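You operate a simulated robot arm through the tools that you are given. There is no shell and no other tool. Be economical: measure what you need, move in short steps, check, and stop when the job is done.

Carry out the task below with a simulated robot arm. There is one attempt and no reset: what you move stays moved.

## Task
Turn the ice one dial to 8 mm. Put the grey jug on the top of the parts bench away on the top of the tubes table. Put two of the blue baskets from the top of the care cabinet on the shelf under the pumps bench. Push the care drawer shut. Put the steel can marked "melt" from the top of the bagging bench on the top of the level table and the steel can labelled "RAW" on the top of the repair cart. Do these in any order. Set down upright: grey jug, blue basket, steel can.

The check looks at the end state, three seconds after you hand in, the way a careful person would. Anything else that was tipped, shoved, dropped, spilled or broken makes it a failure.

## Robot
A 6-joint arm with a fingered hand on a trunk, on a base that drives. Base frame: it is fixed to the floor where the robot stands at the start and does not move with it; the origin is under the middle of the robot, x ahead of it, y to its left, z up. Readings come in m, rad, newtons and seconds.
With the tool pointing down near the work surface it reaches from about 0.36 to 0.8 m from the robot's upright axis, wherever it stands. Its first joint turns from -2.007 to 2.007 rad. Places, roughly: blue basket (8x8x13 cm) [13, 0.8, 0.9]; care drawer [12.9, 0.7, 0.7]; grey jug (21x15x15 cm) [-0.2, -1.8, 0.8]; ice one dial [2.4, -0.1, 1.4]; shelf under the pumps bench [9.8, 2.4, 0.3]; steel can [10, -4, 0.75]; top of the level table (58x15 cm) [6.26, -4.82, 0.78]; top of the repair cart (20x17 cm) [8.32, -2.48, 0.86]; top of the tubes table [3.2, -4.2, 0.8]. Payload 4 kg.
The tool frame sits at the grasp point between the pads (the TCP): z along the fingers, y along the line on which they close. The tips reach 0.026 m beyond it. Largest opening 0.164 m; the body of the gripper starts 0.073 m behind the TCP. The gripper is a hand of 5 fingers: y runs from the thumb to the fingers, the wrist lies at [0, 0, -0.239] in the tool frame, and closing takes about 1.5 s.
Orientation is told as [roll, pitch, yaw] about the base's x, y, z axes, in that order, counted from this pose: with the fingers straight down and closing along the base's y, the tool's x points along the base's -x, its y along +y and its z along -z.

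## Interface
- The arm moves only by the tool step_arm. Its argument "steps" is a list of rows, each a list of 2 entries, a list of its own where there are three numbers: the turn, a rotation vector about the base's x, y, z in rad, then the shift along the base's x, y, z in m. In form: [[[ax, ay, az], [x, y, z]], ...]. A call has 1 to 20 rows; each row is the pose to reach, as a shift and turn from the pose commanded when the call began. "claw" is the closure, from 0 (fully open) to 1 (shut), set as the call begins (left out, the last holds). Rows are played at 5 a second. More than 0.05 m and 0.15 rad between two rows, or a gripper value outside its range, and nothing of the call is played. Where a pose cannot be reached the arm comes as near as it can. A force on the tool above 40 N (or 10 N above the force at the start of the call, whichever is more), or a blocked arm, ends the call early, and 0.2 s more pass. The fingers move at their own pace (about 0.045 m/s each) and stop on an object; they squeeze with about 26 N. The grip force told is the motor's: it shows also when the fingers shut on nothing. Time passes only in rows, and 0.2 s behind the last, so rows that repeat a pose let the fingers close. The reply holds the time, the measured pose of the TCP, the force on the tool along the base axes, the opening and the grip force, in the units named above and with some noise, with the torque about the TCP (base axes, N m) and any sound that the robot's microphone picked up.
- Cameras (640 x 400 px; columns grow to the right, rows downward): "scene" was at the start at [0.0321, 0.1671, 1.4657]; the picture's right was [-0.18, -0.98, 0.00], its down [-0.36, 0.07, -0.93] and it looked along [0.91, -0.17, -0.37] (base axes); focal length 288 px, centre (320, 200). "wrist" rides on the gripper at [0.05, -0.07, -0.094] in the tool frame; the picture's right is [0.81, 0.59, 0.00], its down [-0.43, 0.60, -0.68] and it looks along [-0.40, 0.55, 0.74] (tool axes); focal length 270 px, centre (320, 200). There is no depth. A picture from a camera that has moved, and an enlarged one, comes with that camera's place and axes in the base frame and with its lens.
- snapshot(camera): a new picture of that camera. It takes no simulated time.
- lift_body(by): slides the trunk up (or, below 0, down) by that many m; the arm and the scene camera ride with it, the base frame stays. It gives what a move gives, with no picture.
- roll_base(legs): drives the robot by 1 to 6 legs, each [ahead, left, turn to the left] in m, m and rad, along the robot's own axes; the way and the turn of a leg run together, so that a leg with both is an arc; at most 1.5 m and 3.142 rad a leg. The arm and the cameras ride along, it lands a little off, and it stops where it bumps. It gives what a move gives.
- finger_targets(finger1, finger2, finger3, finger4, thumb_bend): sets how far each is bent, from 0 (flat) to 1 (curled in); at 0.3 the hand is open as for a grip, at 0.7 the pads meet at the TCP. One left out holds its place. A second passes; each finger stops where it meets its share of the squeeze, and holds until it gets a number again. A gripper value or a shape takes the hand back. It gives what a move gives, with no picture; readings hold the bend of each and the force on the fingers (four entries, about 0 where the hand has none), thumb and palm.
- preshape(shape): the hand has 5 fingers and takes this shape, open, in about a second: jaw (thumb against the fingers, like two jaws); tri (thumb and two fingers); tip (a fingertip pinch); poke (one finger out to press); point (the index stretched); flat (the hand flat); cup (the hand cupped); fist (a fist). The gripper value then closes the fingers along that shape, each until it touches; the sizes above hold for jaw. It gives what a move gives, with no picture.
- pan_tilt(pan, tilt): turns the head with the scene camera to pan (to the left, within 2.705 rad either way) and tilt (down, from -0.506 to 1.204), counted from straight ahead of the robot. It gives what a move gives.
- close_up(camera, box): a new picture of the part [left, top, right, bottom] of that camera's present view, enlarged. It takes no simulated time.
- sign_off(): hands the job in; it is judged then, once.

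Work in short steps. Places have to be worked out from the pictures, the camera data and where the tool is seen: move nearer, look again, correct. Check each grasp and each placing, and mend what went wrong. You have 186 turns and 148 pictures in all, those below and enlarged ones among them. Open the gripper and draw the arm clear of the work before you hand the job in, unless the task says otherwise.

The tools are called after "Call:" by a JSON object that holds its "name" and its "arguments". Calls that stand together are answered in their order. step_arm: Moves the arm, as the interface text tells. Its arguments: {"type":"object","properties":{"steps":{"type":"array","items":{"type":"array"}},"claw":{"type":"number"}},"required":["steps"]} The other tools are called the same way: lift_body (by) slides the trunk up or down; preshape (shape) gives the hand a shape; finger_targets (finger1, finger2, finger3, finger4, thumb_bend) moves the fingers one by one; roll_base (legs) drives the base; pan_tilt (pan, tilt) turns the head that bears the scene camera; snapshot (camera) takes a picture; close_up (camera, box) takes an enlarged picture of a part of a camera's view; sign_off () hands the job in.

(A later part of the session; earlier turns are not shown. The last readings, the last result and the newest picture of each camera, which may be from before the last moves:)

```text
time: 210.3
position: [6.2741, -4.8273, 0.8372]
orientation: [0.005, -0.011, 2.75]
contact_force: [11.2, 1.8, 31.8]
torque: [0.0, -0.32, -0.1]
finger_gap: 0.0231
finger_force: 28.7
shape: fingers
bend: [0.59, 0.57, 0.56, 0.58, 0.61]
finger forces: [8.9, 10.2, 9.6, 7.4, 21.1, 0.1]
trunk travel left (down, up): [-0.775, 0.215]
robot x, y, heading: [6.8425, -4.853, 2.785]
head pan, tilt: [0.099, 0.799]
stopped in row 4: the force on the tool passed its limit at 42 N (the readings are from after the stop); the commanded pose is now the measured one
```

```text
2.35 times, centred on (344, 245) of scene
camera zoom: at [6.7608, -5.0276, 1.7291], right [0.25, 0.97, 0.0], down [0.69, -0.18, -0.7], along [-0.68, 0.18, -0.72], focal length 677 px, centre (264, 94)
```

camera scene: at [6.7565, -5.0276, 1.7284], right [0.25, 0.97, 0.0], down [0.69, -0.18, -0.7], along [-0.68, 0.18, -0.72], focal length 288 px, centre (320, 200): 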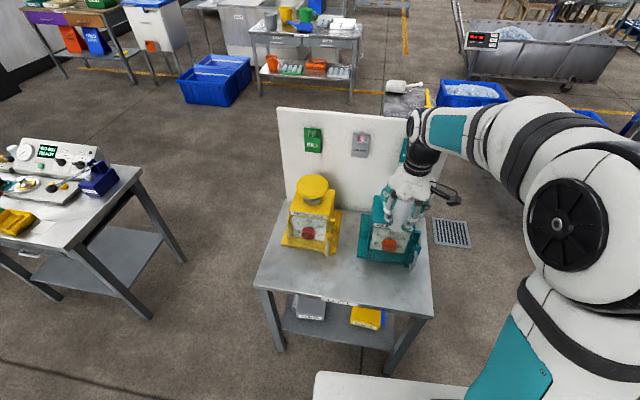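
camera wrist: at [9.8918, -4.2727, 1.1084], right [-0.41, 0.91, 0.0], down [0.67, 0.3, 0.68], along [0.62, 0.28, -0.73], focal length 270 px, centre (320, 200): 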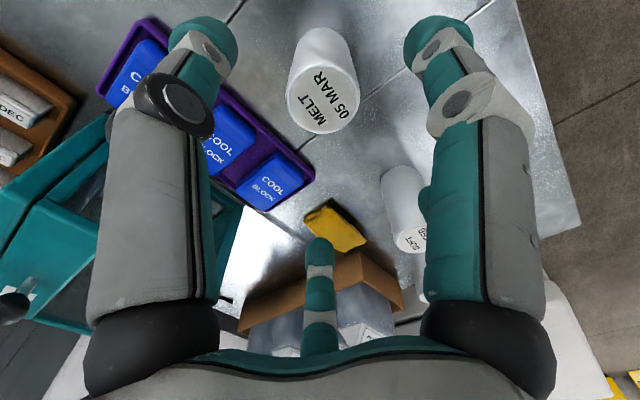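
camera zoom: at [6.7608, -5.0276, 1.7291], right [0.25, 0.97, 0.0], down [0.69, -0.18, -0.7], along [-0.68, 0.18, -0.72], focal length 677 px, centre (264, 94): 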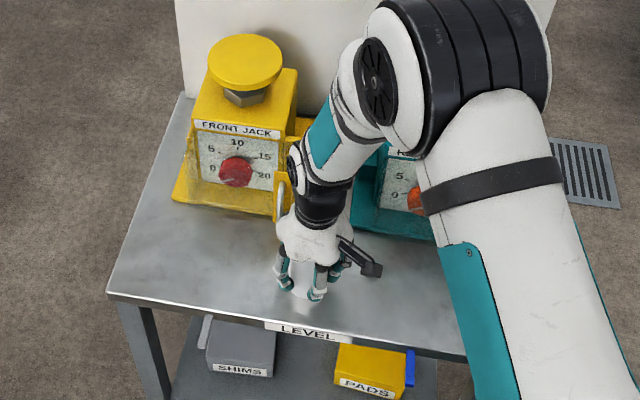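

Contact at 0.838 with too much push; relax 4 mm and open the fingers.

Call:
{"name": "step_arm", "arguments": {"steps": [[[0, 0, 0], [0, 0, 0.003]], [[0, 0, 0], [0, 0, 0.004]]]}}

Call:
{"name": "finger_targets", "arguments": {"finger1": 0.42, "finger2": 0.42, "finger3": 0.42, "finger4": 0.42, "thumb_bend": 0.42}}

Call:
{"name": "step_arm", "arguments": {"steps": [[[0, 0, 0], [0, 0, 0.03]], [[0, 0, 0], [0, 0, 0.06]], [[0, 0, 0], [0, 0, 0.1]], [[0, 0, 0], [0, 0, 0.14]], [[0, 0, 0], [0, 0, 0.18]], [[0, 0, 0], [0, 0, 0.22]], [[0, 0, 0], [0, 0, 0.22]]]}}

Call:
{"name": "close_up", "arguments": {"camera": "scene", "box": [240, 130, 448, 330]}}

```text
time: 210.9
position: [6.2752, -4.8282, 0.836]
orientation: [0.005, -0.009, 2.751]
contact_force: [5.3, 3.2, 13.8]
torque: [0.08, -0.13, 0.0]
finger_gap: 0.0232
finger_force: 26.4
shape: fingers
bend: [0.59, 0.57, 0.56, 0.58, 0.61]
finger forces: [7.3, 9.0, 9.9, 7.6, 18.6, 0.1]
trunk travel left (down, up): [-0.775, 0.215]
robot x, y, heading: [6.8433, -4.8518, 2.782]
head pan, tilt: [0.099, 0.799]
```

```text
time: 211.9
position: [6.2732, -4.8286, 0.8364]
orientation: [0.003, -0.009, 2.751]
contact_force: [1.6, -0.4, 1.0]
torque: [0.0, 0.06, 0.0]
finger_gap: 0.0617
finger_force: 0.1
shape: fingers
bend: [0.42, 0.42, 0.42, 0.42, 0.42]
finger forces: [0.0, 0.0, 0.1, 0.1, 0.0, 0.0]
trunk travel left (down, up): [-0.775, 0.215]
robot x, y, heading: [6.8383, -4.8518, 2.789]
head pan, tilt: [0.099, 0.799]
```

```text
time: 213.5
position: [6.2732, -4.8271, 1.0568]
orientation: [0.004, -0.007, 2.751]
contact_force: [-0.6, 0.9, 0.4]
torque: [-0.01, -0.02, 0.02]
finger_gap: 0.0619
finger_force: 0.1
shape: fingers
bend: [0.42, 0.42, 0.42, 0.42, 0.42]
finger forces: [0.1, 0.0, 0.0, 0.1, 0.1, 0.1]
trunk travel left (down, up): [-0.775, 0.215]
robot x, y, heading: [6.8421, -4.8493, 2.786]
head pan, tilt: [0.099, 0.799]
```

```text
2.00 times, centred on (344, 230) of scene
camera zoom: at [6.7563, -5.0276, 1.7283], right [0.25, 0.97, 0.0], down [0.69, -0.18, -0.7], along [-0.67, 0.18, -0.72], focal length 576 px, centre (272, 140)
```

zoom: 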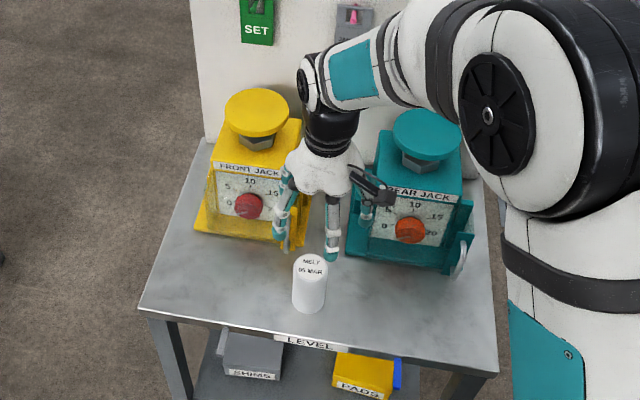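

MELT stands upright labelled on the strip. Drive back toward the bagging bench for RAW.

Call:
{"name": "roll_base", "arguments": {"legs": [[-0.5, 0, 0], [0, 0, -2.16], [1.2, 0, 0], [0.88, 0, 0], [0, 0, -1.02]]}}

```text
time: 234.3
position: [9.6476, -4.0379, 1.0571]
orientation: [0.005, -0.011, -0.523]
contact_force: [-0.1, -0.2, -0.5]
torque: [0.02, 0.0, 0.02]
finger_gap: 0.0617
finger_force: 0.1
shape: fingers
bend: [0.42, 0.42, 0.42, 0.42, 0.42]
finger forces: [0.0, 0.0, 0.0, 0.1, 0.1, 0.0]
trunk travel left (down, up): [-0.775, 0.215]
robot x, y, heading: [9.0877, -3.937, -0.489]
head pan, tilt: [0.099, 0.799]
```

Slide in to the bench and look.

Call:
{"name": "roll_base", "arguments": {"legs": [[0.36, 0.26, 0]]}}

Call:
{"name": "pan_tilt", "arguments": {"pan": 0.0, "tilt": 0.9}}

Call:
{"name": "snapshot", "arguments": {"camera": "scene"}}

Call:
{"name": "snapshot", "arguments": {"camera": "wrist"}}

```text
time: 237.0
position: [10.0854, -3.9731, 1.0562]
orientation: [0.005, -0.006, -0.515]
contact_force: [0.4, -1.0, -0.1]
torque: [0.0, 0.01, -0.02]
finger_gap: 0.0619
finger_force: 0.1
shape: fingers
bend: [0.42, 0.42, 0.42, 0.42, 0.42]
finger forces: [0.1, 0.1, 0.0, 0.1, 0.1, 0.0]
trunk travel left (down, up): [-0.775, 0.215]
robot x, y, heading: [9.5227, -3.8795, -0.482]
head pan, tilt: [0.099, 0.799]
```

```text
time: 237.6
position: [10.0845, -3.9732, 1.0575]
orientation: [0.005, -0.009, -0.518]
contact_force: [-0.1, -0.9, 0.2]
torque: [-0.03, -0.02, -0.03]
finger_gap: 0.0622
finger_force: 0.1
shape: fingers
bend: [0.42, 0.42, 0.42, 0.42, 0.42]
finger forces: [0.1, 0.0, 0.0, 0.0, 0.0, 0.1]
trunk travel left (down, up): [-0.775, 0.215]
robot x, y, heading: [9.5249, -3.8797, -0.481]
head pan, tilt: [0.0, 0.901]
```

```text
87 pictures are left
camera scene: at [9.6228, -3.7217, 1.7205], right [-0.46, -0.89, 0.0], down [-0.7, 0.36, -0.62], along [0.55, -0.29, -0.78], focal length 288 px, centre (320, 200)
```

scene: 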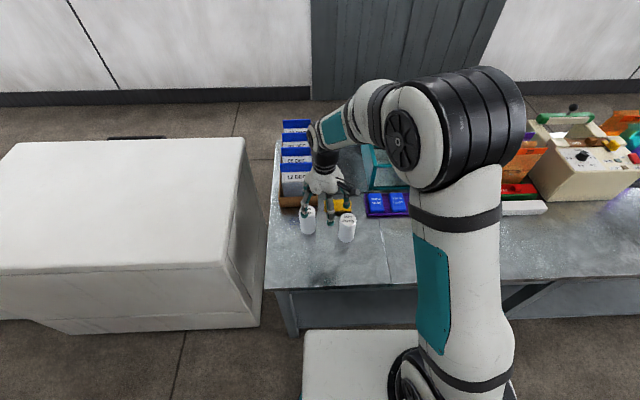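

```text
86 pictures are left
camera wrist: at [10.0033, -4.009, 1.1482], right [-0.41, 0.91, 0.0], down [0.66, 0.3, 0.68], along [0.62, 0.28, -0.73], focal length 270 px, centre (320, 200)
```

wrist: 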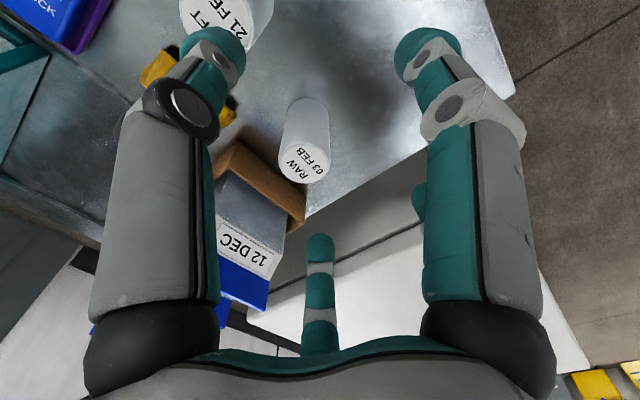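

RAW is at ≈(10.167,-3.955). Move over and descend, then close.

Call:
{"name": "step_arm", "arguments": {"steps": [[[0, 0, 0], [0.042, 0.009, 0]], [[0, 0, 0], [0.082, 0.018, 0]], [[0, 0, 0], [0.082, 0.018, -0.04]], [[0, 0, 0], [0.082, 0.018, -0.08]], [[0, 0, 0], [0.082, 0.018, -0.1]], [[0, 0, 0], [0.082, 0.018, -0.1]]]}}

Call:
{"name": "snapshot", "arguments": {"camera": "wrist"}}

Call:
{"name": "close_up", "arguments": {"camera": "scene", "box": [250, 130, 410, 260]}}

```text
time: 239.0
position: [10.1655, -3.9559, 0.9546]
orientation: [0.002, -0.008, -0.515]
contact_force: [0.2, -0.3, -0.3]
torque: [0.0, 0.0, 0.01]
finger_gap: 0.0618
finger_force: 0.1
shape: fingers
bend: [0.42, 0.42, 0.42, 0.42, 0.42]
finger forces: [0.0, 0.0, 0.0, 0.0, 0.1, 0.1]
trunk travel left (down, up): [-0.775, 0.215]
robot x, y, heading: [9.5258, -3.8825, -0.486]
head pan, tilt: [0.0, 0.901]
```

```text
85 pictures are left
camera wrist: at [10.0855, -3.9911, 1.0458], right [-0.41, 0.91, 0.0], down [0.66, 0.3, 0.68], along [0.62, 0.28, -0.73], focal length 270 px, centre (320, 200)
```

wrist: 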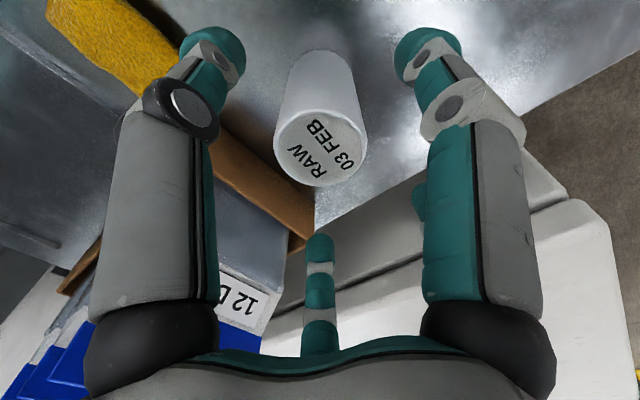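

```text
3.08 times, centred on (330, 195) of scene
camera zoom: at [9.6228, -3.7217, 1.7204], right [-0.46, -0.89, 0.0], down [-0.7, 0.36, -0.62], along [0.55, -0.29, -0.78], focal length 886 px, centre (289, 215)
```

zoom: 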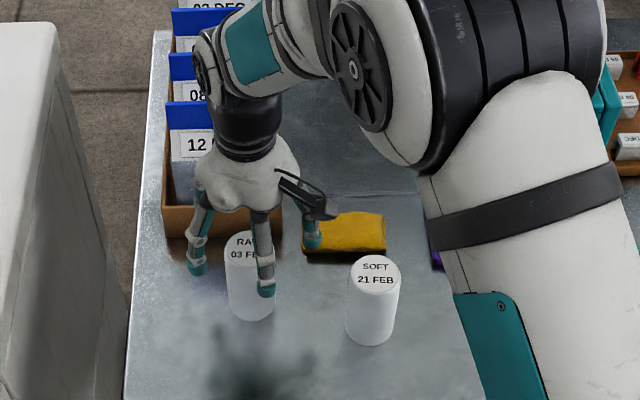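

Centred (10.165,-3.955). Descend the last 10 cm and close.

Call:
{"name": "step_arm", "arguments": {"steps": [[[0, 0, 0], [0, 0, -0.03]], [[0, 0, 0], [0, 0, -0.06]], [[0, 0, 0], [0, 0, -0.085]], [[0, 0, 0], [0, 0, -0.1]], [[0, 0, 0], [0, 0, -0.1]]]}}

Call:
{"name": "finger_targets", "arguments": {"finger1": 0.7, "finger2": 0.7, "finger3": 0.7, "finger4": 0.7, "thumb_bend": 0.7}}

Call:
{"name": "step_arm", "arguments": {"steps": [[[0, 0, 0], [0, 0, 0.03]], [[0, 0, 0], [0, 0, 0.06]], [[0, 0, 0], [0, 0, 0.1]], [[0, 0, 0], [0, 0, 0.14]], [[0, 0, 0], [0, 0, 0.18]], [[0, 0, 0], [0, 0, 0.18]]]}}

Call:
{"name": "close_up", "arguments": {"camera": "scene", "box": [250, 100, 410, 260]}}

```text
time: 240.2
position: [10.1667, -3.9549, 0.8573]
orientation: [0.004, -0.007, -0.513]
contact_force: [-0.2, 0.3, -0.1]
torque: [0.02, -0.01, 0.03]
finger_gap: 0.0618
finger_force: 0.2
shape: fingers
bend: [0.42, 0.42, 0.42, 0.42, 0.42]
finger forces: [0.0, 0.0, 0.0, 0.0, 0.0, 0.0]
trunk travel left (down, up): [-0.775, 0.215]
robot x, y, heading: [9.5237, -3.8755, -0.479]
head pan, tilt: [0.0, 0.901]
```

```text
time: 241.2
position: [10.1657, -3.9565, 0.8574]
orientation: [0.006, -0.01, -0.517]
contact_force: [-0.8, -1.1, 0.8]
torque: [0.02, -0.03, 0.0]
finger_gap: 0.022
finger_force: 23.2
shape: fingers
bend: [0.59, 0.56, 0.56, 0.58, 0.61]
finger forces: [6.3, 8.9, 8.8, 6.8, 15.0, 0.1]
trunk travel left (down, up): [-0.775, 0.215]
robot x, y, heading: [9.5183, -3.877, -0.48]
head pan, tilt: [0.0, 0.901]
```

```text
time: 242.6
position: [10.1686, -3.9549, 1.0358]
orientation: [0.003, -0.007, -0.516]
contact_force: [-0.4, -0.1, -3.2]
torque: [-0.01, 0.02, 0.05]
finger_gap: 0.0219
finger_force: 22.4
shape: fingers
bend: [0.59, 0.56, 0.55, 0.58, 0.62]
finger forces: [5.9, 8.9, 8.8, 6.6, 14.3, 0.0]
trunk travel left (down, up): [-0.775, 0.215]
robot x, y, heading: [9.5198, -3.877, -0.481]
head pan, tilt: [0.0, 0.901]
```

```text
2.50 times, centred on (330, 180) of scene
camera zoom: at [9.6239, -3.7218, 1.7204], right [-0.46, -0.89, 0.0], down [-0.7, 0.36, -0.62], along [0.55, -0.29, -0.78], focal length 720 px, centre (295, 250)
```

zoom: 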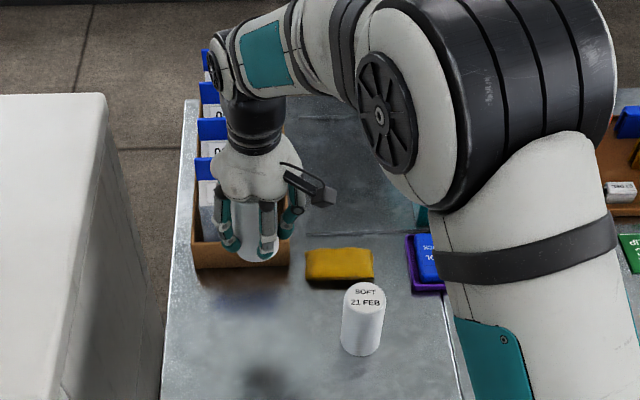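

RAW is held. Back off and turn toward the repair cart.

Call:
{"name": "roll_base", "arguments": {"legs": [[-0.5, 0, 0], [0, 0, 2.64]]}}

Call:
{"name": "pan_tilt", "arguments": {"pan": 0.25, "tilt": 0.55}}

Call:
{"name": "snapshot", "arguments": {"camera": "scene"}}

```text
time: 251.9
position: [8.5301, -3.2951, 1.0362]
orientation: [0.003, -0.009, 2.172]
contact_force: [-0.3, -0.5, -3.4]
torque: [0.04, 0.0, -0.03]
finger_gap: 0.0213
finger_force: 21.6
shape: fingers
bend: [0.6, 0.56, 0.55, 0.58, 0.62]
finger forces: [5.5, 8.1, 8.8, 6.5, 13.9, 0.1]
trunk travel left (down, up): [-0.775, 0.215]
robot x, y, heading: [9.0763, -3.6479, 2.207]
head pan, tilt: [0.0, 0.901]
```

```text
time: 252.7
position: [8.5313, -3.2963, 1.0364]
orientation: [0.003, -0.008, 2.172]
contact_force: [-0.1, -0.1, -3.0]
torque: [-0.04, -0.03, 0.04]
finger_gap: 0.0209
finger_force: 21.5
shape: fingers
bend: [0.6, 0.56, 0.55, 0.58, 0.62]
finger forces: [5.6, 8.1, 8.8, 6.5, 14.0, 0.0]
trunk travel left (down, up): [-0.775, 0.215]
robot x, y, heading: [9.0778, -3.6464, 2.202]
head pan, tilt: [0.25, 0.55]
```

```text
82 pictures are left
camera scene: at [8.8956, -3.7508, 1.7496], right [0.63, 0.77, 0.0], down [0.41, -0.33, -0.85], along [-0.66, 0.54, -0.52], focal length 288 px, centre (320, 200)
```

scene: 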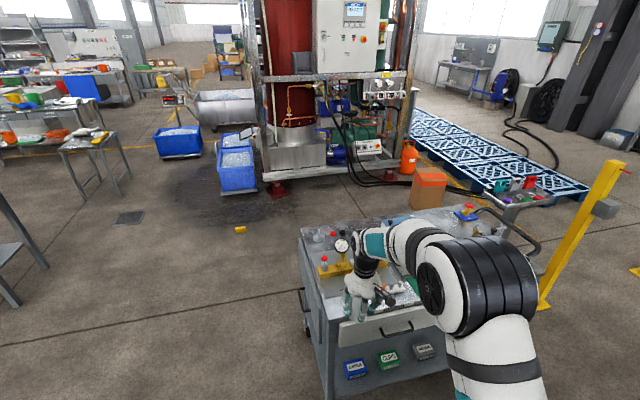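

The cart's free patch at (8.32,-2.48) projects behind the arm (435,220). Raise the trunk, turn left so the arm clears, and look.

Call:
{"name": "lift_body", "arguments": {"by": 0.2}}

Call:
{"name": "roll_base", "arguments": {"legs": [[0, 0, 0.8]]}}

Call:
{"name": "pan_tilt", "arguments": {"pan": -0.85, "tilt": 0.65}}

Call:
{"name": "snapshot", "arguments": {"camera": "scene"}}

```text
time: 254.9
position: [8.53, -3.2957, 1.2355]
orientation: [0.003, -0.006, 2.174]
contact_force: [-0.2, -0.3, -2.8]
torque: [-0.01, -0.02, 0.0]
finger_gap: 0.0212
finger_force: 21.6
shape: fingers
bend: [0.6, 0.56, 0.55, 0.58, 0.62]
finger forces: [5.5, 8.2, 8.7, 6.5, 14.0, 0.0]
trunk travel left (down, up): [-0.975, 0.015]
robot x, y, heading: [9.0802, -3.6485, 2.206]
head pan, tilt: [0.25, 0.55]
```

```text
time: 257.4
position: [8.4454, -3.8016, 1.2366]
orientation: [0.003, -0.007, 2.979]
contact_force: [-0.1, -1.0, -2.7]
torque: [0.0, -0.02, 0.0]
finger_gap: 0.0207
finger_force: 21.7
shape: fingers
bend: [0.6, 0.56, 0.55, 0.58, 0.62]
finger forces: [5.4, 7.9, 8.7, 6.5, 13.9, 0.0]
trunk travel left (down, up): [-0.975, 0.015]
robot x, y, heading: [9.078, -3.6438, 3.015]
head pan, tilt: [0.25, 0.55]
```

```text
time: 258.7
position: [8.4444, -3.8017, 1.2362]
orientation: [0.004, -0.008, 2.981]
contact_force: [-1.3, 0.2, -2.9]
torque: [0.02, 0.03, 0.0]
finger_gap: 0.0208
finger_force: 21.5
shape: fingers
bend: [0.6, 0.56, 0.55, 0.58, 0.62]
finger forces: [5.3, 7.9, 8.7, 6.5, 13.8, 0.0]
trunk travel left (down, up): [-0.975, 0.015]
robot x, y, heading: [9.0769, -3.6469, 3.018]
head pan, tilt: [-0.85, 0.649]
```

```text
81 pictures are left
camera scene: at [9.0661, -3.7691, 1.9409], right [0.83, 0.56, 0.0], down [0.34, -0.5, -0.8], along [-0.45, 0.66, -0.6], focal length 288 px, centre (320, 200)
```

scene: 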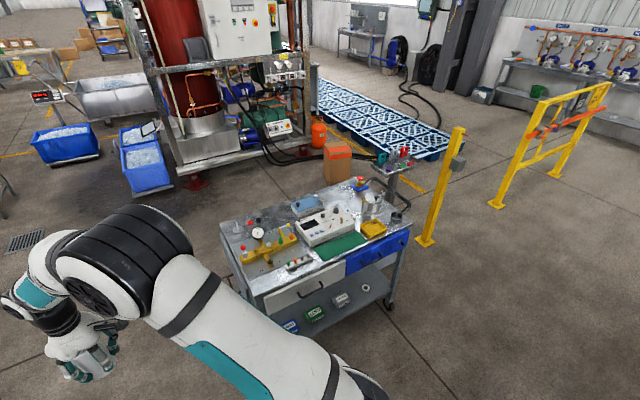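

Call:
{"name": "close_up", "arguments": {"camera": "scene", "box": [210, 160, 434, 300]}}

```text
2.86 times, centred on (322, 230) of scene
camera zoom: at [9.0661, -3.7691, 1.9409], right [0.83, 0.56, 0.0], down [0.34, -0.5, -0.8], along [-0.45, 0.66, -0.6], focal length 822 px, centre (314, 114)
```

zoom: 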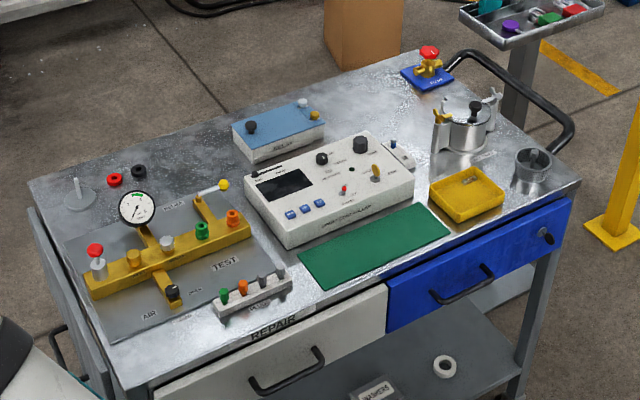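

The free patch is at the rear right of the cart, so I'll come from its rear side. I drive around the cart's left end in three legs, then turn to face it.

Call:
{"name": "roll_base", "arguments": {"legs": [[0.926, 0.471, 0], [0.886, -0.646, 0], [0.043, -0.75, 0], [0, 0, 2.83]]}}

Call:
{"name": "pan_tilt", "arguments": {"pan": 0.2, "tilt": 0.7}}

Call:
{"name": "snapshot", "arguments": {"camera": "scene"}}

```text
time: 279.6
position: [8.0701, -2.5416, 1.2366]
orientation: [0.003, -0.007, -0.528]
contact_force: [0.3, -0.1, -3.3]
torque: [-0.01, -0.01, 0.01]
finger_gap: 0.0203
finger_force: 20.5
shape: fingers
bend: [0.6, 0.57, 0.55, 0.58, 0.62]
finger forces: [4.9, 7.3, 8.8, 6.5, 13.3, 0.0]
trunk travel left (down, up): [-0.975, 0.015]
robot x, y, heading: [7.4214, -2.4583, -0.489]
head pan, tilt: [-0.85, 0.649]
```

```text
time: 280.9
position: [8.0707, -2.543, 1.236]
orientation: [0.004, -0.008, -0.529]
contact_force: [-0.1, 0.0, -3.2]
torque: [-0.01, -0.01, -0.01]
finger_gap: 0.0204
finger_force: 20.3
shape: fingers
bend: [0.6, 0.57, 0.55, 0.58, 0.62]
finger forces: [5.0, 7.3, 8.7, 6.4, 13.4, 0.0]
trunk travel left (down, up): [-0.975, 0.015]
robot x, y, heading: [7.4241, -2.4564, -0.49]
head pan, tilt: [0.201, 0.7]
```

```text
79 pictures are left
camera scene: at [7.542, -2.2919, 1.9366], right [-0.29, -0.96, 0.0], down [-0.62, 0.19, -0.76], along [0.73, -0.22, -0.64], focal length 288 px, centre (320, 200)
```

scene: 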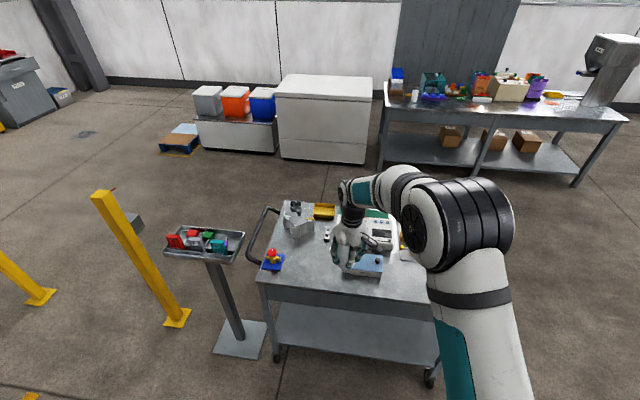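

The patch is at the near left part of the cart top. Close-up for position.

Call:
{"name": "close_up", "arguments": {"camera": "scene", "box": [240, 195, 432, 315]}}

```text
3.33 times, centred on (336, 255) of scene
camera zoom: at [7.542, -2.2919, 1.9366], right [-0.29, -0.96, 0.0], down [-0.62, 0.19, -0.76], along [0.73, -0.22, -0.64], focal length 959 px, centre (267, 17)
```

zoom: 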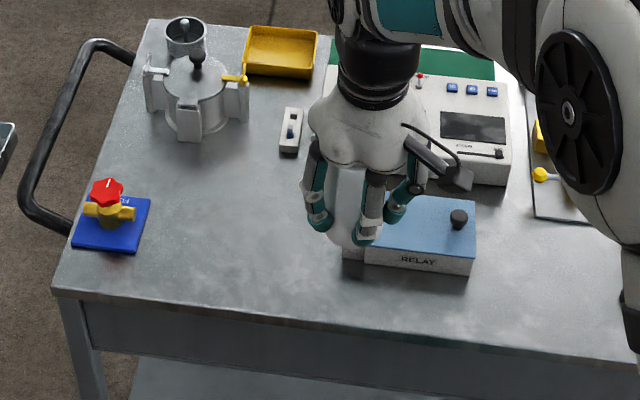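

Patch centre ≈(8.345,-2.487). Move in and put the TCP above it.

Call:
{"name": "roll_base", "arguments": {"legs": [[0.28, 0.1, 0]]}}

```text
time: 283.0
position: [8.3661, -2.5811, 1.2348]
orientation: [0.002, -0.006, -0.522]
contact_force: [0.2, -0.1, -4.0]
torque: [-0.04, 0.05, 0.0]
finger_gap: 0.0204
finger_force: 20.0
shape: fingers
bend: [0.6, 0.57, 0.55, 0.58, 0.62]
finger forces: [4.9, 7.2, 8.7, 6.4, 13.5, 0.1]
trunk travel left (down, up): [-0.975, 0.015]
robot x, y, heading: [7.7181, -2.5009, -0.487]
head pan, tilt: [0.201, 0.7]
```

Move over the patch and down to ~6 cm above contact.

Call:
{"name": "step_arm", "arguments": {"steps": [[[0, 0, 0], [-0.01, 0.045, 0]], [[0, 0, 0], [-0.021, 0.092, 0]], [[0, 0, 0], [-0.021, 0.092, -0.045]], [[0, 0, 0], [-0.021, 0.092, -0.09]], [[0, 0, 0], [-0.021, 0.092, -0.135]], [[0, 0, 0], [-0.021, 0.092, -0.18]], [[0, 0, 0], [-0.021, 0.092, -0.22]], [[0, 0, 0], [-0.021, 0.092, -0.25]], [[0, 0, 0], [-0.021, 0.092, -0.25]]]}}

Call:
{"name": "close_up", "arguments": {"camera": "scene", "box": [220, 180, 460, 380]}}

```text
time: 285.0
position: [8.3456, -2.4893, 0.9868]
orientation: [0.003, -0.009, -0.522]
contact_force: [-0.4, -0.8, -3.8]
torque: [0.01, 0.02, 0.03]
finger_gap: 0.0198
finger_force: 20.8
shape: fingers
bend: [0.6, 0.57, 0.55, 0.58, 0.62]
finger forces: [5.1, 7.9, 8.7, 6.5, 13.4, 0.0]
trunk travel left (down, up): [-0.975, 0.015]
robot x, y, heading: [7.7185, -2.499, -0.482]
head pan, tilt: [0.201, 0.7]
```

```text
2.00 times, centred on (340, 280) of scene
camera zoom: at [7.8353, -2.3324, 1.9366], right [-0.28, -0.96, 0.0], down [-0.62, 0.18, -0.76], along [0.73, -0.22, -0.64], focal length 576 px, centre (280, 40)
```

zoom: 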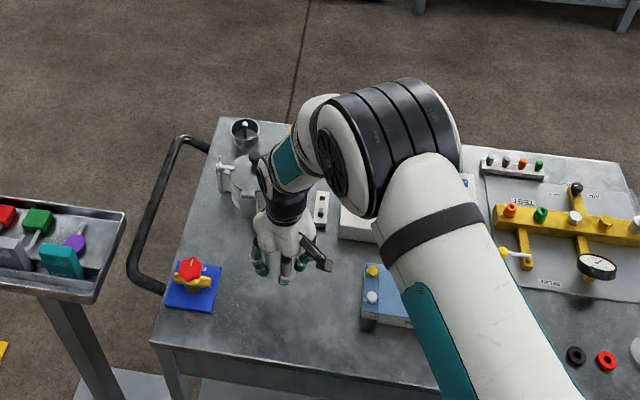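

Well placed in the free area. Lower slowly to contact.

Call:
{"name": "step_arm", "arguments": {"steps": [[[0, 0, 0], [0, 0, -0.02]], [[0, 0, 0], [0, 0, -0.035]], [[0, 0, 0], [0, 0, -0.045]], [[0, 0, 0], [0, 0, -0.05]], [[0, 0, 0], [0, 0, -0.055]], [[0, 0, 0], [0, 0, -0.06]], [[0, 0, 0], [0, 0, -0.064]]]}}

```text
time: 286.6
position: [8.3446, -2.4865, 0.9213]
orientation: [0.004, -0.01, -0.522]
contact_force: [0.6, -0.2, -2.6]
torque: [-0.02, 0.04, 0.02]
finger_gap: 0.0201
finger_force: 20.5
shape: fingers
bend: [0.6, 0.57, 0.55, 0.58, 0.62]
finger forces: [5.1, 7.9, 8.7, 6.5, 13.2, 0.0]
trunk travel left (down, up): [-0.975, 0.015]
robot x, y, heading: [7.7188, -2.5008, -0.491]
head pan, tilt: [0.201, 0.7]
```

No contact yet; continue in 3 mm rows.

Call:
{"name": "step_arm", "arguments": {"steps": [[[0, 0, 0], [0, 0, -0.003]], [[0, 0, 0], [0, 0, -0.006]], [[0, 0, 0], [0, 0, -0.009]], [[0, 0, 0], [0, 0, -0.012]]]}}

Call:
{"name": "close_up", "arguments": {"camera": "scene", "box": [300, 260, 396, 340]}}

```text
time: 287.6
position: [8.3458, -2.4888, 0.915]
orientation: [0.008, -0.015, -0.522]
contact_force: [-9.1, -2.0, 28.0]
torque: [0.03, 0.28, 0.0]
finger_gap: 0.0197
finger_force: 26.7
shape: fingers
bend: [0.59, 0.56, 0.55, 0.58, 0.62]
finger forces: [8.1, 10.0, 8.2, 7.4, 19.0, 0.0]
trunk travel left (down, up): [-0.975, 0.015]
robot x, y, heading: [7.7194, -2.4971, -0.49]
head pan, tilt: [0.201, 0.7]
stopped in row 4: the force on the tool passed its limit at 41 N (the readings are from after the stop); the commanded pose is now the measured one
```

```text
5.00 times, centred on (348, 300) of scene
camera zoom: at [7.8312, -2.3326, 1.937], right [-0.28, -0.96, 0.0], down [-0.62, 0.18, -0.77], along [0.74, -0.22, -0.64], focal length 1439 px, centre (180, -300)
```

zoom: 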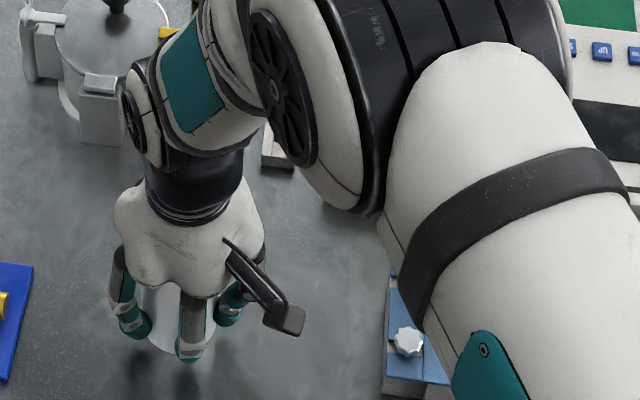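

Standing on the cart. Relax 4 mm, open, and rise.

Call:
{"name": "step_arm", "arguments": {"steps": [[[0, 0, 0], [0, 0, 0.003]], [[0, 0, 0], [0, 0, 0.005]]]}}

Call:
{"name": "finger_targets", "arguments": {"finger1": 0.42, "finger2": 0.42, "finger3": 0.42, "finger4": 0.42, "thumb_bend": 0.42}}

Call:
{"name": "step_arm", "arguments": {"steps": [[[0, 0, 0], [0, 0, 0.03]], [[0, 0, 0], [0, 0, 0.06]], [[0, 0, 0], [0, 0, 0.1]], [[0, 0, 0], [0, 0, 0.14]], [[0, 0, 0], [0, 0, 0.18]], [[0, 0, 0], [0, 0, 0.22]], [[0, 0, 0], [0, 0, 0.22]]]}}

Call:
{"name": "close_up", "arguments": {"camera": "scene", "box": [220, 180, 460, 380]}}

```text
time: 288.2
position: [8.3463, -2.4885, 0.9171]
orientation: [0.007, -0.013, -0.523]
contact_force: [-2.0, -0.2, 7.5]
torque: [0.03, 0.05, 0.01]
finger_gap: 0.0196
finger_force: 23.5
shape: fingers
bend: [0.6, 0.56, 0.55, 0.58, 0.62]
finger forces: [5.9, 9.3, 9.1, 7.6, 15.0, 0.0]
trunk travel left (down, up): [-0.975, 0.015]
robot x, y, heading: [7.7183, -2.4989, -0.487]
head pan, tilt: [0.201, 0.7]
```

```text
time: 289.2
position: [8.3465, -2.488, 0.9174]
orientation: [0.005, -0.012, -0.52]
contact_force: [0.4, 0.0, 0.5]
torque: [-0.04, 0.01, 0.03]
finger_gap: 0.0616
finger_force: 0.0
shape: fingers
bend: [0.42, 0.42, 0.42, 0.42, 0.42]
finger forces: [0.1, 0.0, 0.0, 0.1, 0.0, 0.0]
trunk travel left (down, up): [-0.975, 0.015]
robot x, y, heading: [7.7182, -2.4985, -0.487]
head pan, tilt: [0.201, 0.7]
```

```text
time: 290.9
position: [8.3482, -2.4898, 1.1369]
orientation: [0.006, -0.011, -0.522]
contact_force: [-0.7, 0.5, 0.9]
torque: [-0.02, 0.01, 0.0]
finger_gap: 0.062
finger_force: 0.0
shape: fingers
bend: [0.42, 0.42, 0.42, 0.42, 0.42]
finger forces: [0.1, 0.0, 0.1, 0.0, 0.1, 0.0]
trunk travel left (down, up): [-0.975, 0.015]
robot x, y, heading: [7.7211, -2.4997, -0.484]
head pan, tilt: [0.201, 0.7]
```

```text
2.00 times, centred on (340, 280) of scene
camera zoom: at [7.8365, -2.3324, 1.9365], right [-0.28, -0.96, 0.0], down [-0.62, 0.18, -0.76], along [0.73, -0.22, -0.64], focal length 576 px, centre (280, 40)
```

zoom: 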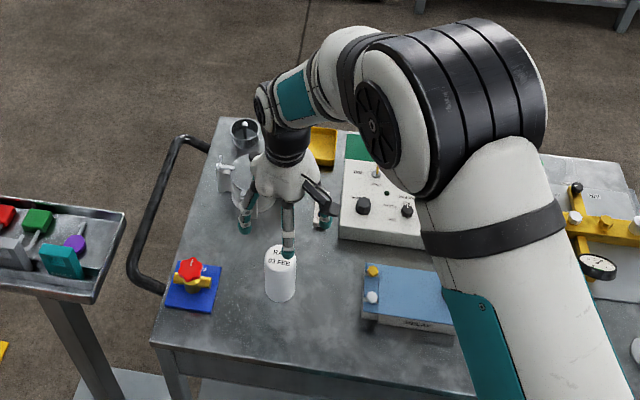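

RAW stands on the cart. Back off a little and look toward the care cabinet and pumps bench.

Call:
{"name": "roll_base", "arguments": {"legs": [[-0.3, 0, 0]]}}

Call:
{"name": "pan_tilt", "arguments": {"pan": 1.1, "tilt": 0.35}}

Call:
{"name": "snapshot", "arguments": {"camera": "scene"}}

Call:
{"name": "pan_tilt", "arguments": {"pan": 2.0, "tilt": 0.35}}

Call:
{"name": "snapshot", "arguments": {"camera": "scene"}}

```text
time: 292.9
position: [8.0865, -2.3518, 1.1359]
orientation: [0.008, -0.013, -0.523]
contact_force: [-0.4, -0.9, 0.4]
torque: [0.01, -0.02, 0.01]
finger_gap: 0.062
finger_force: 0.0
shape: fingers
bend: [0.42, 0.42, 0.42, 0.42, 0.42]
finger forces: [0.1, 0.0, 0.0, 0.1, 0.1, 0.1]
trunk travel left (down, up): [-0.975, 0.015]
robot x, y, heading: [7.4614, -2.3592, -0.486]
head pan, tilt: [0.201, 0.7]
```

```text
time: 294.1
position: [8.0874, -2.351, 1.137]
orientation: [0.007, -0.013, -0.522]
contact_force: [0.6, -0.2, 0.3]
torque: [-0.02, -0.01, 0.0]
finger_gap: 0.0619
finger_force: 0.0
shape: fingers
bend: [0.42, 0.42, 0.42, 0.42, 0.42]
finger forces: [0.0, 0.1, 0.0, 0.0, 0.0, 0.0]
trunk travel left (down, up): [-0.975, 0.015]
robot x, y, heading: [7.457, -2.3652, -0.492]
head pan, tilt: [1.1, 0.351]
```

```text
74 pictures are left
camera scene: at [7.5691, -2.1169, 1.968], right [0.58, -0.82, 0.0], down [-0.28, -0.2, -0.94], along [0.77, 0.54, -0.34], focal length 288 px, centre (320, 200)
```

scene: 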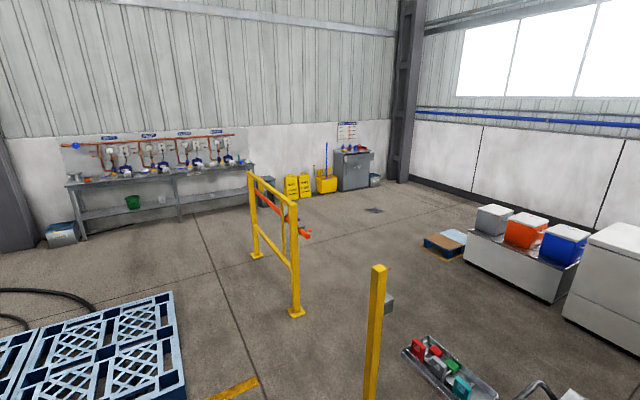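

```text
time: 295.3
position: [8.0872, -2.3507, 1.1361]
orientation: [0.009, -0.014, -0.522]
contact_force: [-0.1, -0.2, 0.7]
torque: [-0.01, 0.01, -0.04]
finger_gap: 0.0618
finger_force: 0.1
shape: fingers
bend: [0.42, 0.42, 0.42, 0.42, 0.42]
finger forces: [0.0, 0.0, 0.0, 0.0, 0.0, 0.0]
trunk travel left (down, up): [-0.975, 0.015]
robot x, y, heading: [7.4569, -2.3607, -0.489]
head pan, tilt: [2.0, 0.351]
```

```text
73 pictures are left
camera scene: at [7.4981, -2.0775, 1.968], right [1.0, -0.06, 0.0], down [-0.02, -0.34, -0.94], along [0.05, 0.94, -0.34], focal length 288 px, centre (320, 200)
```

scene: 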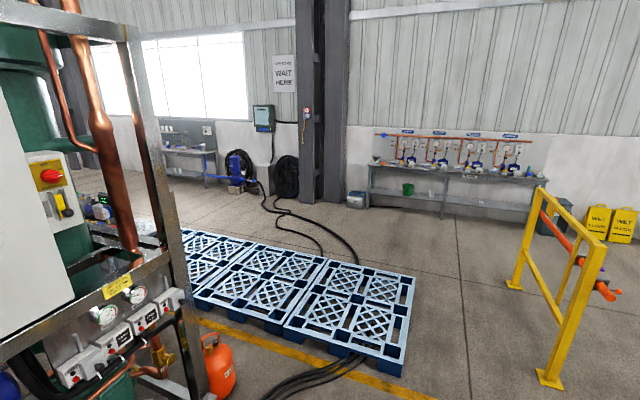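

Map so far: gate and post give a ~1 m gap at (9.03,-1.13). An orange box on the floor should be near (7.6,-1.3); I look down to locate it.

Call:
{"name": "pan_tilt", "arguments": {"pan": 1.75, "tilt": 0.9}}

Call:
{"name": "snapshot", "arguments": {"camera": "scene"}}

```text
time: 296.2
position: [8.0873, -2.3505, 1.1355]
orientation: [0.007, -0.013, -0.522]
contact_force: [-0.6, -0.7, -0.8]
torque: [-0.02, 0.05, 0.02]
finger_gap: 0.0618
finger_force: 0.0
shape: fingers
bend: [0.42, 0.42, 0.42, 0.42, 0.42]
finger forces: [0.0, 0.0, 0.1, 0.0, 0.0, 0.0]
trunk travel left (down, up): [-0.975, 0.015]
robot x, y, heading: [7.4538, -2.3595, -0.484]
head pan, tilt: [1.751, 0.901]
```

```text
72 pictures are left
camera scene: at [7.5154, -2.0984, 1.9205], right [0.95, -0.3, 0.0], down [-0.24, -0.75, -0.62], along [0.19, 0.59, -0.78], focal length 288 px, centre (320, 200)
```

scene: 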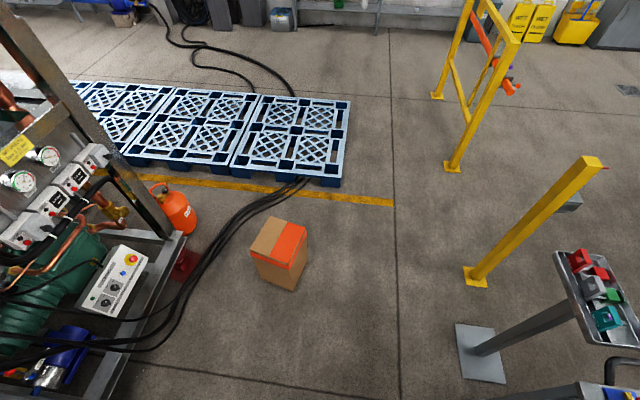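

Box right edge is x≈7.65, pedestal tray at x≥8.3: I go between them with the arm turned left, then point the arm ahead and pass the gate gap.

Call:
{"name": "roll_base", "arguments": {"legs": [[0, 0, 0.9], [1.089, 0.732, 0], [0, 0, -0.9]]}}

```text
time: 307.6
position: [8.7817, -1.1895, 1.1357]
orientation: [0.008, -0.012, -0.504]
contact_force: [0.3, 0.5, 0.8]
torque: [0.0, 0.03, -0.01]
finger_gap: 0.0616
finger_force: 0.0
shape: fingers
bend: [0.42, 0.42, 0.42, 0.42, 0.42]
finger forces: [0.0, 0.0, 0.0, 0.0, 0.0, 0.0]
trunk travel left (down, up): [-0.975, 0.015]
robot x, y, heading: [8.1498, -1.212, -0.468]
head pan, tilt: [1.751, 0.901]
```

Pass the gap to (9.05,-1.13), then on to (10.2,-0.6), and look toward the care cabinet.

Call:
{"name": "roll_base", "arguments": {"legs": [[0.767, 0.477, 0], [0.787, 0.992, 0]]}}

Call:
{"name": "pan_tilt", "arguments": {"pan": 1.0, "tilt": 0.4}}

Call:
{"name": "snapshot", "arguments": {"camera": "scene"}}

Call:
{"name": "pan_tilt", "arguments": {"pan": 2.1, "tilt": 0.5}}

Call:
{"name": "snapshot", "arguments": {"camera": "scene"}}

```text
time: 314.6
position: [10.0053, -0.9359, 1.1195]
orientation: [-0.02, -0.002, -0.467]
contact_force: [0.0, -0.4, 0.1]
torque: [-0.01, 0.01, 0.01]
finger_gap: 0.0619
finger_force: 0.0
shape: fingers
bend: [0.42, 0.42, 0.42, 0.42, 0.42]
finger forces: [0.0, 0.0, 0.0, 0.0, 0.0, 0.0]
trunk travel left (down, up): [-0.975, 0.015]
robot x, y, heading: [9.3632, -0.9983, -0.429]
head pan, tilt: [1.751, 0.901]
stopped in leg 2: the robot was blocked; the commanded pose is now the measured one
```

```text
time: 315.7
position: [10.0034, -0.9413, 1.1228]
orientation: [-0.016, -0.004, -0.472]
contact_force: [1.0, 0.3, 0.4]
torque: [-0.01, -0.01, 0.04]
finger_gap: 0.0623
finger_force: 0.0
shape: fingers
bend: [0.42, 0.42, 0.42, 0.42, 0.42]
finger forces: [0.0, 0.1, 0.0, 0.0, 0.0, 0.1]
trunk travel left (down, up): [-0.975, 0.015]
robot x, y, heading: [9.3599, -0.9989, -0.437]
head pan, tilt: [1.0, 0.4]
```

```text
71 pictures are left
camera scene: at [9.4385, -0.7773, 1.9686], right [0.54, -0.84, 0.0], down [-0.32, -0.2, -0.93], along [0.78, 0.5, -0.37], focal length 288 px, centre (320, 200)
```

scene: 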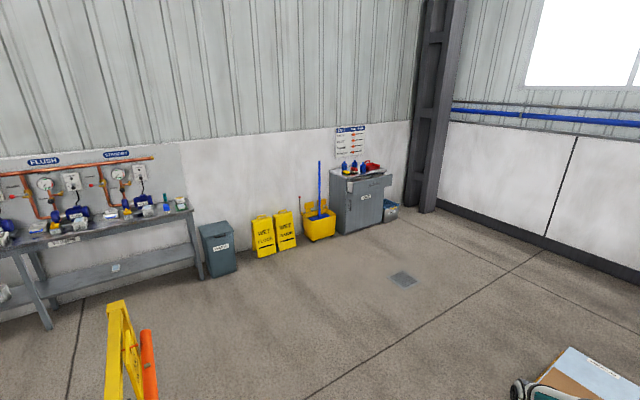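

```text
time: 317.1
position: [10.0032, -0.9433, 1.1235]
orientation: [-0.015, -0.004, -0.473]
contact_force: [0.5, -0.4, -0.1]
torque: [-0.04, -0.01, -0.03]
finger_gap: 0.0621
finger_force: 0.0
shape: fingers
bend: [0.42, 0.42, 0.42, 0.42, 0.42]
finger forces: [0.1, 0.0, 0.0, 0.0, 0.1, 0.1]
trunk travel left (down, up): [-0.975, 0.015]
robot x, y, heading: [9.3606, -0.9982, -0.435]
head pan, tilt: [2.1, 0.499]
```

```text
70 pictures are left
camera scene: at [9.3515, -0.7369, 1.959], right [1.0, 0.09, 0.01], down [0.06, -0.47, -0.88], along [-0.07, 0.88, -0.47], focal length 288 px, centre (320, 200)
```

scene: 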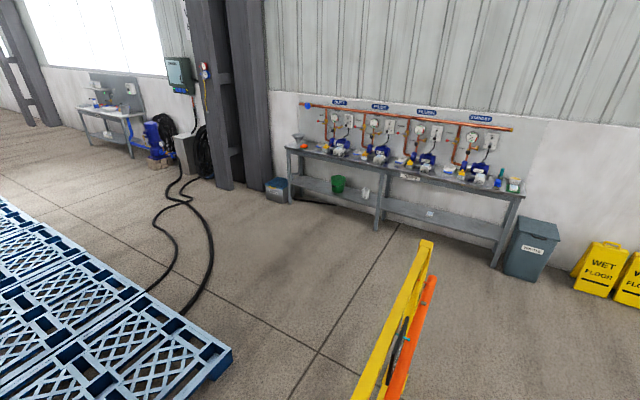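

The second leg bumped the gate's end (the robot is slightly tilted). Back off away from it and inspect.

Call:
{"name": "roll_base", "arguments": {"legs": [[0.06, -0.2, 0]]}}

Call:
{"name": "pan_tilt", "arguments": {"pan": 1.7, "tilt": 1.1}}

Call:
{"name": "snapshot", "arguments": {"camera": "scene"}}

```text
time: 318.7
position: [9.975, -1.1607, 1.1215]
orientation: [-0.016, -0.002, -0.483]
contact_force: [0.5, -0.8, -0.4]
torque: [0.04, 0.01, 0.03]
finger_gap: 0.0621
finger_force: 0.0
shape: fingers
bend: [0.42, 0.42, 0.42, 0.42, 0.42]
finger forces: [0.0, 0.0, 0.0, 0.1, 0.0, 0.0]
trunk travel left (down, up): [-0.975, 0.015]
robot x, y, heading: [9.333, -1.2117, -0.443]
head pan, tilt: [2.1, 0.499]
```

```text
time: 319.7
position: [9.9766, -1.159, 1.1208]
orientation: [-0.015, -0.001, -0.484]
contact_force: [-0.6, 0.0, -0.2]
torque: [0.02, 0.01, -0.01]
finger_gap: 0.0622
finger_force: 0.1
shape: fingers
bend: [0.42, 0.42, 0.42, 0.42, 0.42]
finger forces: [0.0, 0.1, 0.1, 0.1, 0.0, 0.1]
trunk travel left (down, up): [-0.975, 0.015]
robot x, y, heading: [9.3326, -1.2147, -0.441]
head pan, tilt: [1.7, 1.1]
```

```text
69 pictures are left
camera scene: at [9.3766, -0.9592, 1.9067], right [0.95, -0.31, 0.0], down [-0.28, -0.85, -0.45], along [0.14, 0.43, -0.89], focal length 288 px, centre (320, 200)
```

scene: 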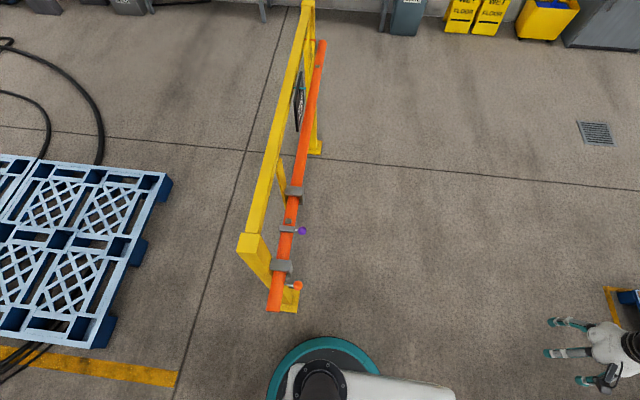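

The gate stands unchanged at (9.285,-0.62); robot base radius ≈0.3 m. Go straight +x first, then toward the cabinet.

Call:
{"name": "roll_base", "arguments": {"legs": [[0.744, 0.462, 0], [0.829, 1.055, 0]]}}

Call:
{"name": "pan_tilt", "arguments": {"pan": 1.05, "tilt": 0.6}}

Call:
{"name": "snapshot", "arguments": {"camera": "scene"}}

```text
time: 330.7
position: [12.0556, -0.4887, 1.1199]
orientation: [-0.015, -0.001, -0.492]
contact_force: [0.8, 0.1, -1.3]
torque: [-0.02, -0.02, 0.02]
finger_gap: 0.0623
finger_force: 0.2
shape: fingers
bend: [0.42, 0.42, 0.42, 0.42, 0.42]
finger forces: [0.0, 0.0, 0.0, 0.0, 0.1, 0.1]
trunk travel left (down, up): [-0.975, 0.015]
robot x, y, heading: [11.4114, -0.5368, -0.457]
head pan, tilt: [1.7, 1.1]
```

```text
time: 331.7
position: [12.0551, -0.4898, 1.1204]
orientation: [-0.017, -0.001, -0.492]
contact_force: [0.2, -0.9, 0.5]
torque: [-0.02, -0.02, -0.01]
finger_gap: 0.0618
finger_force: 0.0
shape: fingers
bend: [0.42, 0.42, 0.42, 0.42, 0.42]
finger forces: [0.1, 0.0, 0.1, 0.1, 0.0, 0.0]
trunk travel left (down, up): [-0.975, 0.015]
robot x, y, heading: [11.4092, -0.5352, -0.455]
head pan, tilt: [1.051, 0.6]
```

```text
68 pictures are left
camera scene: at [11.51, -0.2936, 1.9451], right [0.56, -0.83, 0.0], down [-0.47, -0.32, -0.82], along [0.68, 0.46, -0.57], focal length 288 px, centre (320, 200)
```

scene: 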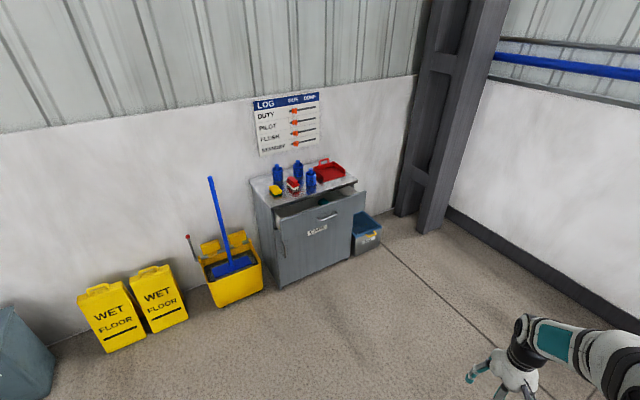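

Call:
{"name": "close_up", "arguments": {"camera": "scene", "box": [240, 150, 384, 250]}}

```text
4.00 times, centred on (312, 200) of scene
camera zoom: at [11.51, -0.2936, 1.9451], right [0.56, -0.83, 0.0], down [-0.47, -0.32, -0.82], along [0.68, 0.46, -0.57], focal length 1151 px, centre (352, 200)
```

zoom: 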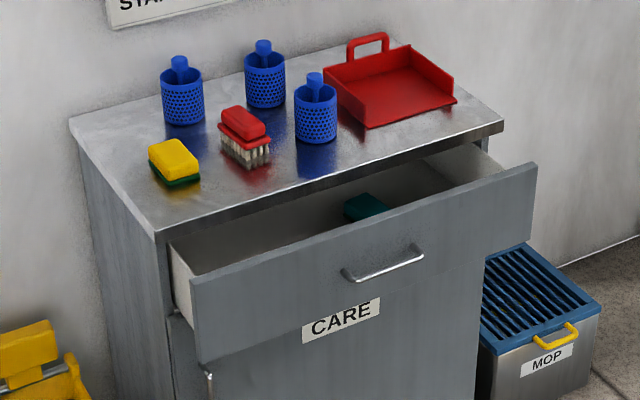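

Cabinet front runs (12.58,0.82)–(13.2,0.51), drawer pulled out ~0.1 m; three baskets with knob posts on top. First the drawer: drive in front of it, facing the cabinet.

Call:
{"name": "roll_base", "arguments": {"legs": [[0, 0, 1.57], [0.88, -0.82, 0]]}}

Call:
{"name": "pan_tilt", "arguments": {"pan": -0.2, "tilt": 0.8}}

Call:
{"name": "snapshot", "arguments": {"camera": "scene"}}

```text
time: 341.7
position: [12.4758, 0.5674, 1.1211]
orientation: [-0.016, -0.003, 1.09]
contact_force: [-0.3, 0.2, 0.7]
torque: [0.01, 0.01, -0.02]
finger_gap: 0.0622
finger_force: 0.2
shape: fingers
bend: [0.42, 0.42, 0.42, 0.42, 0.42]
finger forces: [0.0, 0.0, 0.0, 0.0, 0.0, 0.1]
trunk travel left (down, up): [-0.975, 0.015]
robot x, y, heading: [12.5335, -0.0776, 1.131]
head pan, tilt: [1.051, 0.6]
```

```text
time: 343.1
position: [12.4761, 0.5655, 1.1214]
orientation: [-0.016, -0.001, 1.092]
contact_force: [-0.7, -0.7, 0.0]
torque: [-0.02, 0.01, -0.02]
finger_gap: 0.0622
finger_force: 0.1
shape: fingers
bend: [0.42, 0.42, 0.42, 0.42, 0.42]
finger forces: [0.0, 0.1, 0.1, 0.0, 0.0, 0.0]
trunk travel left (down, up): [-0.975, 0.015]
robot x, y, heading: [12.533, -0.0813, 1.123]
head pan, tilt: [-0.201, 0.799]
```

```text
66 pictures are left
camera scene: at [12.3856, 0.009, 1.9284], right [0.8, -0.6, 0.0], down [-0.43, -0.57, -0.7], along [0.42, 0.56, -0.72], focal length 288 px, centre (320, 200)
```

scene: 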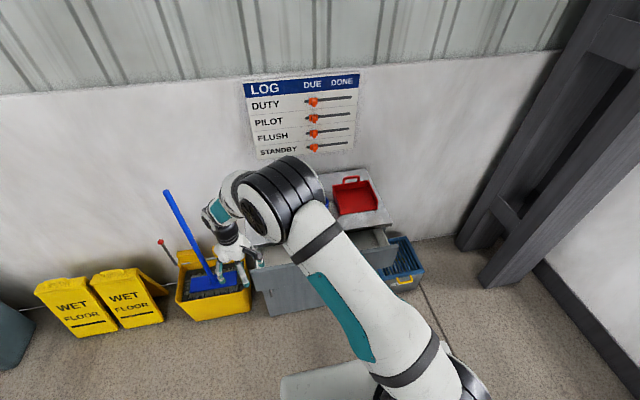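

Shape a fist and swing the hand to point horizontally at the drawer (heading 64°), staying high for now.

Call:
{"name": "preshape", "arguments": {"shape": "fist"}}

Call:
{"name": "step_arm", "arguments": {"steps": [[[0.128, -0.063, 0], [0.029, -0.01, 0]], [[0.256, -0.125, 0], [0.058, -0.02, 0]], [[0.385, -0.188, 0], [0.087, -0.03, 0]], [[0.513, -0.251, 0], [0.116, -0.04, 0]], [[0.641, -0.314, 0], [0.146, -0.049, 0]], [[0.769, -0.376, 0], [0.175, -0.059, 0]], [[0.898, -0.439, 0], [0.204, -0.069, 0]], [[1.026, -0.502, 0], [0.233, -0.079, 0]], [[1.154, -0.564, 0], [0.262, -0.089, 0]], [[1.282, -0.627, 0], [0.292, -0.098, 0]], [[1.41, -0.69, 0], [0.321, -0.108, 0]], [[1.41, -0.69, 0], [0.321, -0.108, 0]]]}}

Call:
{"name": "snapshot", "arguments": {"camera": "scene"}}

```text
time: 344.0
position: [12.4758, 0.5669, 1.1193]
orientation: [-0.017, -0.002, 1.09]
contact_force: [-0.2, 0.3, -0.2]
torque: [-0.01, -0.02, -0.05]
finger_gap: 0.0002
finger_force: 0.1
shape: fist
bend: [0.89, 0.91, 0.93, 0.9, 0.62]
finger forces: [0.1, 0.0, 0.1, 0.0, 0.1, 0.0]
trunk travel left (down, up): [-0.975, 0.015]
robot x, y, heading: [12.5293, -0.0777, 1.126]
head pan, tilt: [-0.201, 0.799]
```

```text
time: 346.6
position: [12.7741, 0.5722, 1.1667]
orientation: [0.314, -1.497, 0.731]
contact_force: [-0.1, 0.5, 1.2]
torque: [-0.01, -0.09, 0.02]
finger_gap: 0.0003
finger_force: 0.1
shape: fist
bend: [1.0, 1.0, 1.0, 1.0, 0.63]
finger forces: [0.0, 0.0, 0.0, 0.0, 0.1, 0.1]
out of reach, approached as far as the arm can: row 9, 10, 11, 12
trunk travel left (down, up): [-0.975, 0.015]
robot x, y, heading: [12.5279, -0.0826, 1.132]
head pan, tilt: [-0.201, 0.799]
```

```text
65 pictures are left
camera scene: at [12.385, 0.008, 1.9284], right [0.8, -0.6, 0.0], down [-0.43, -0.57, -0.7], along [0.42, 0.56, -0.72], focal length 288 px, centre (320, 200)
```

scene: 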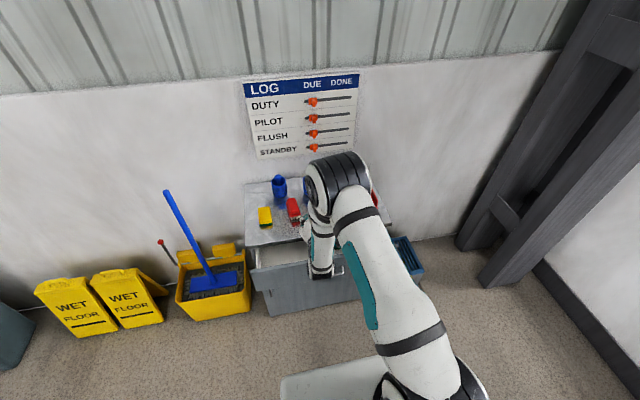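

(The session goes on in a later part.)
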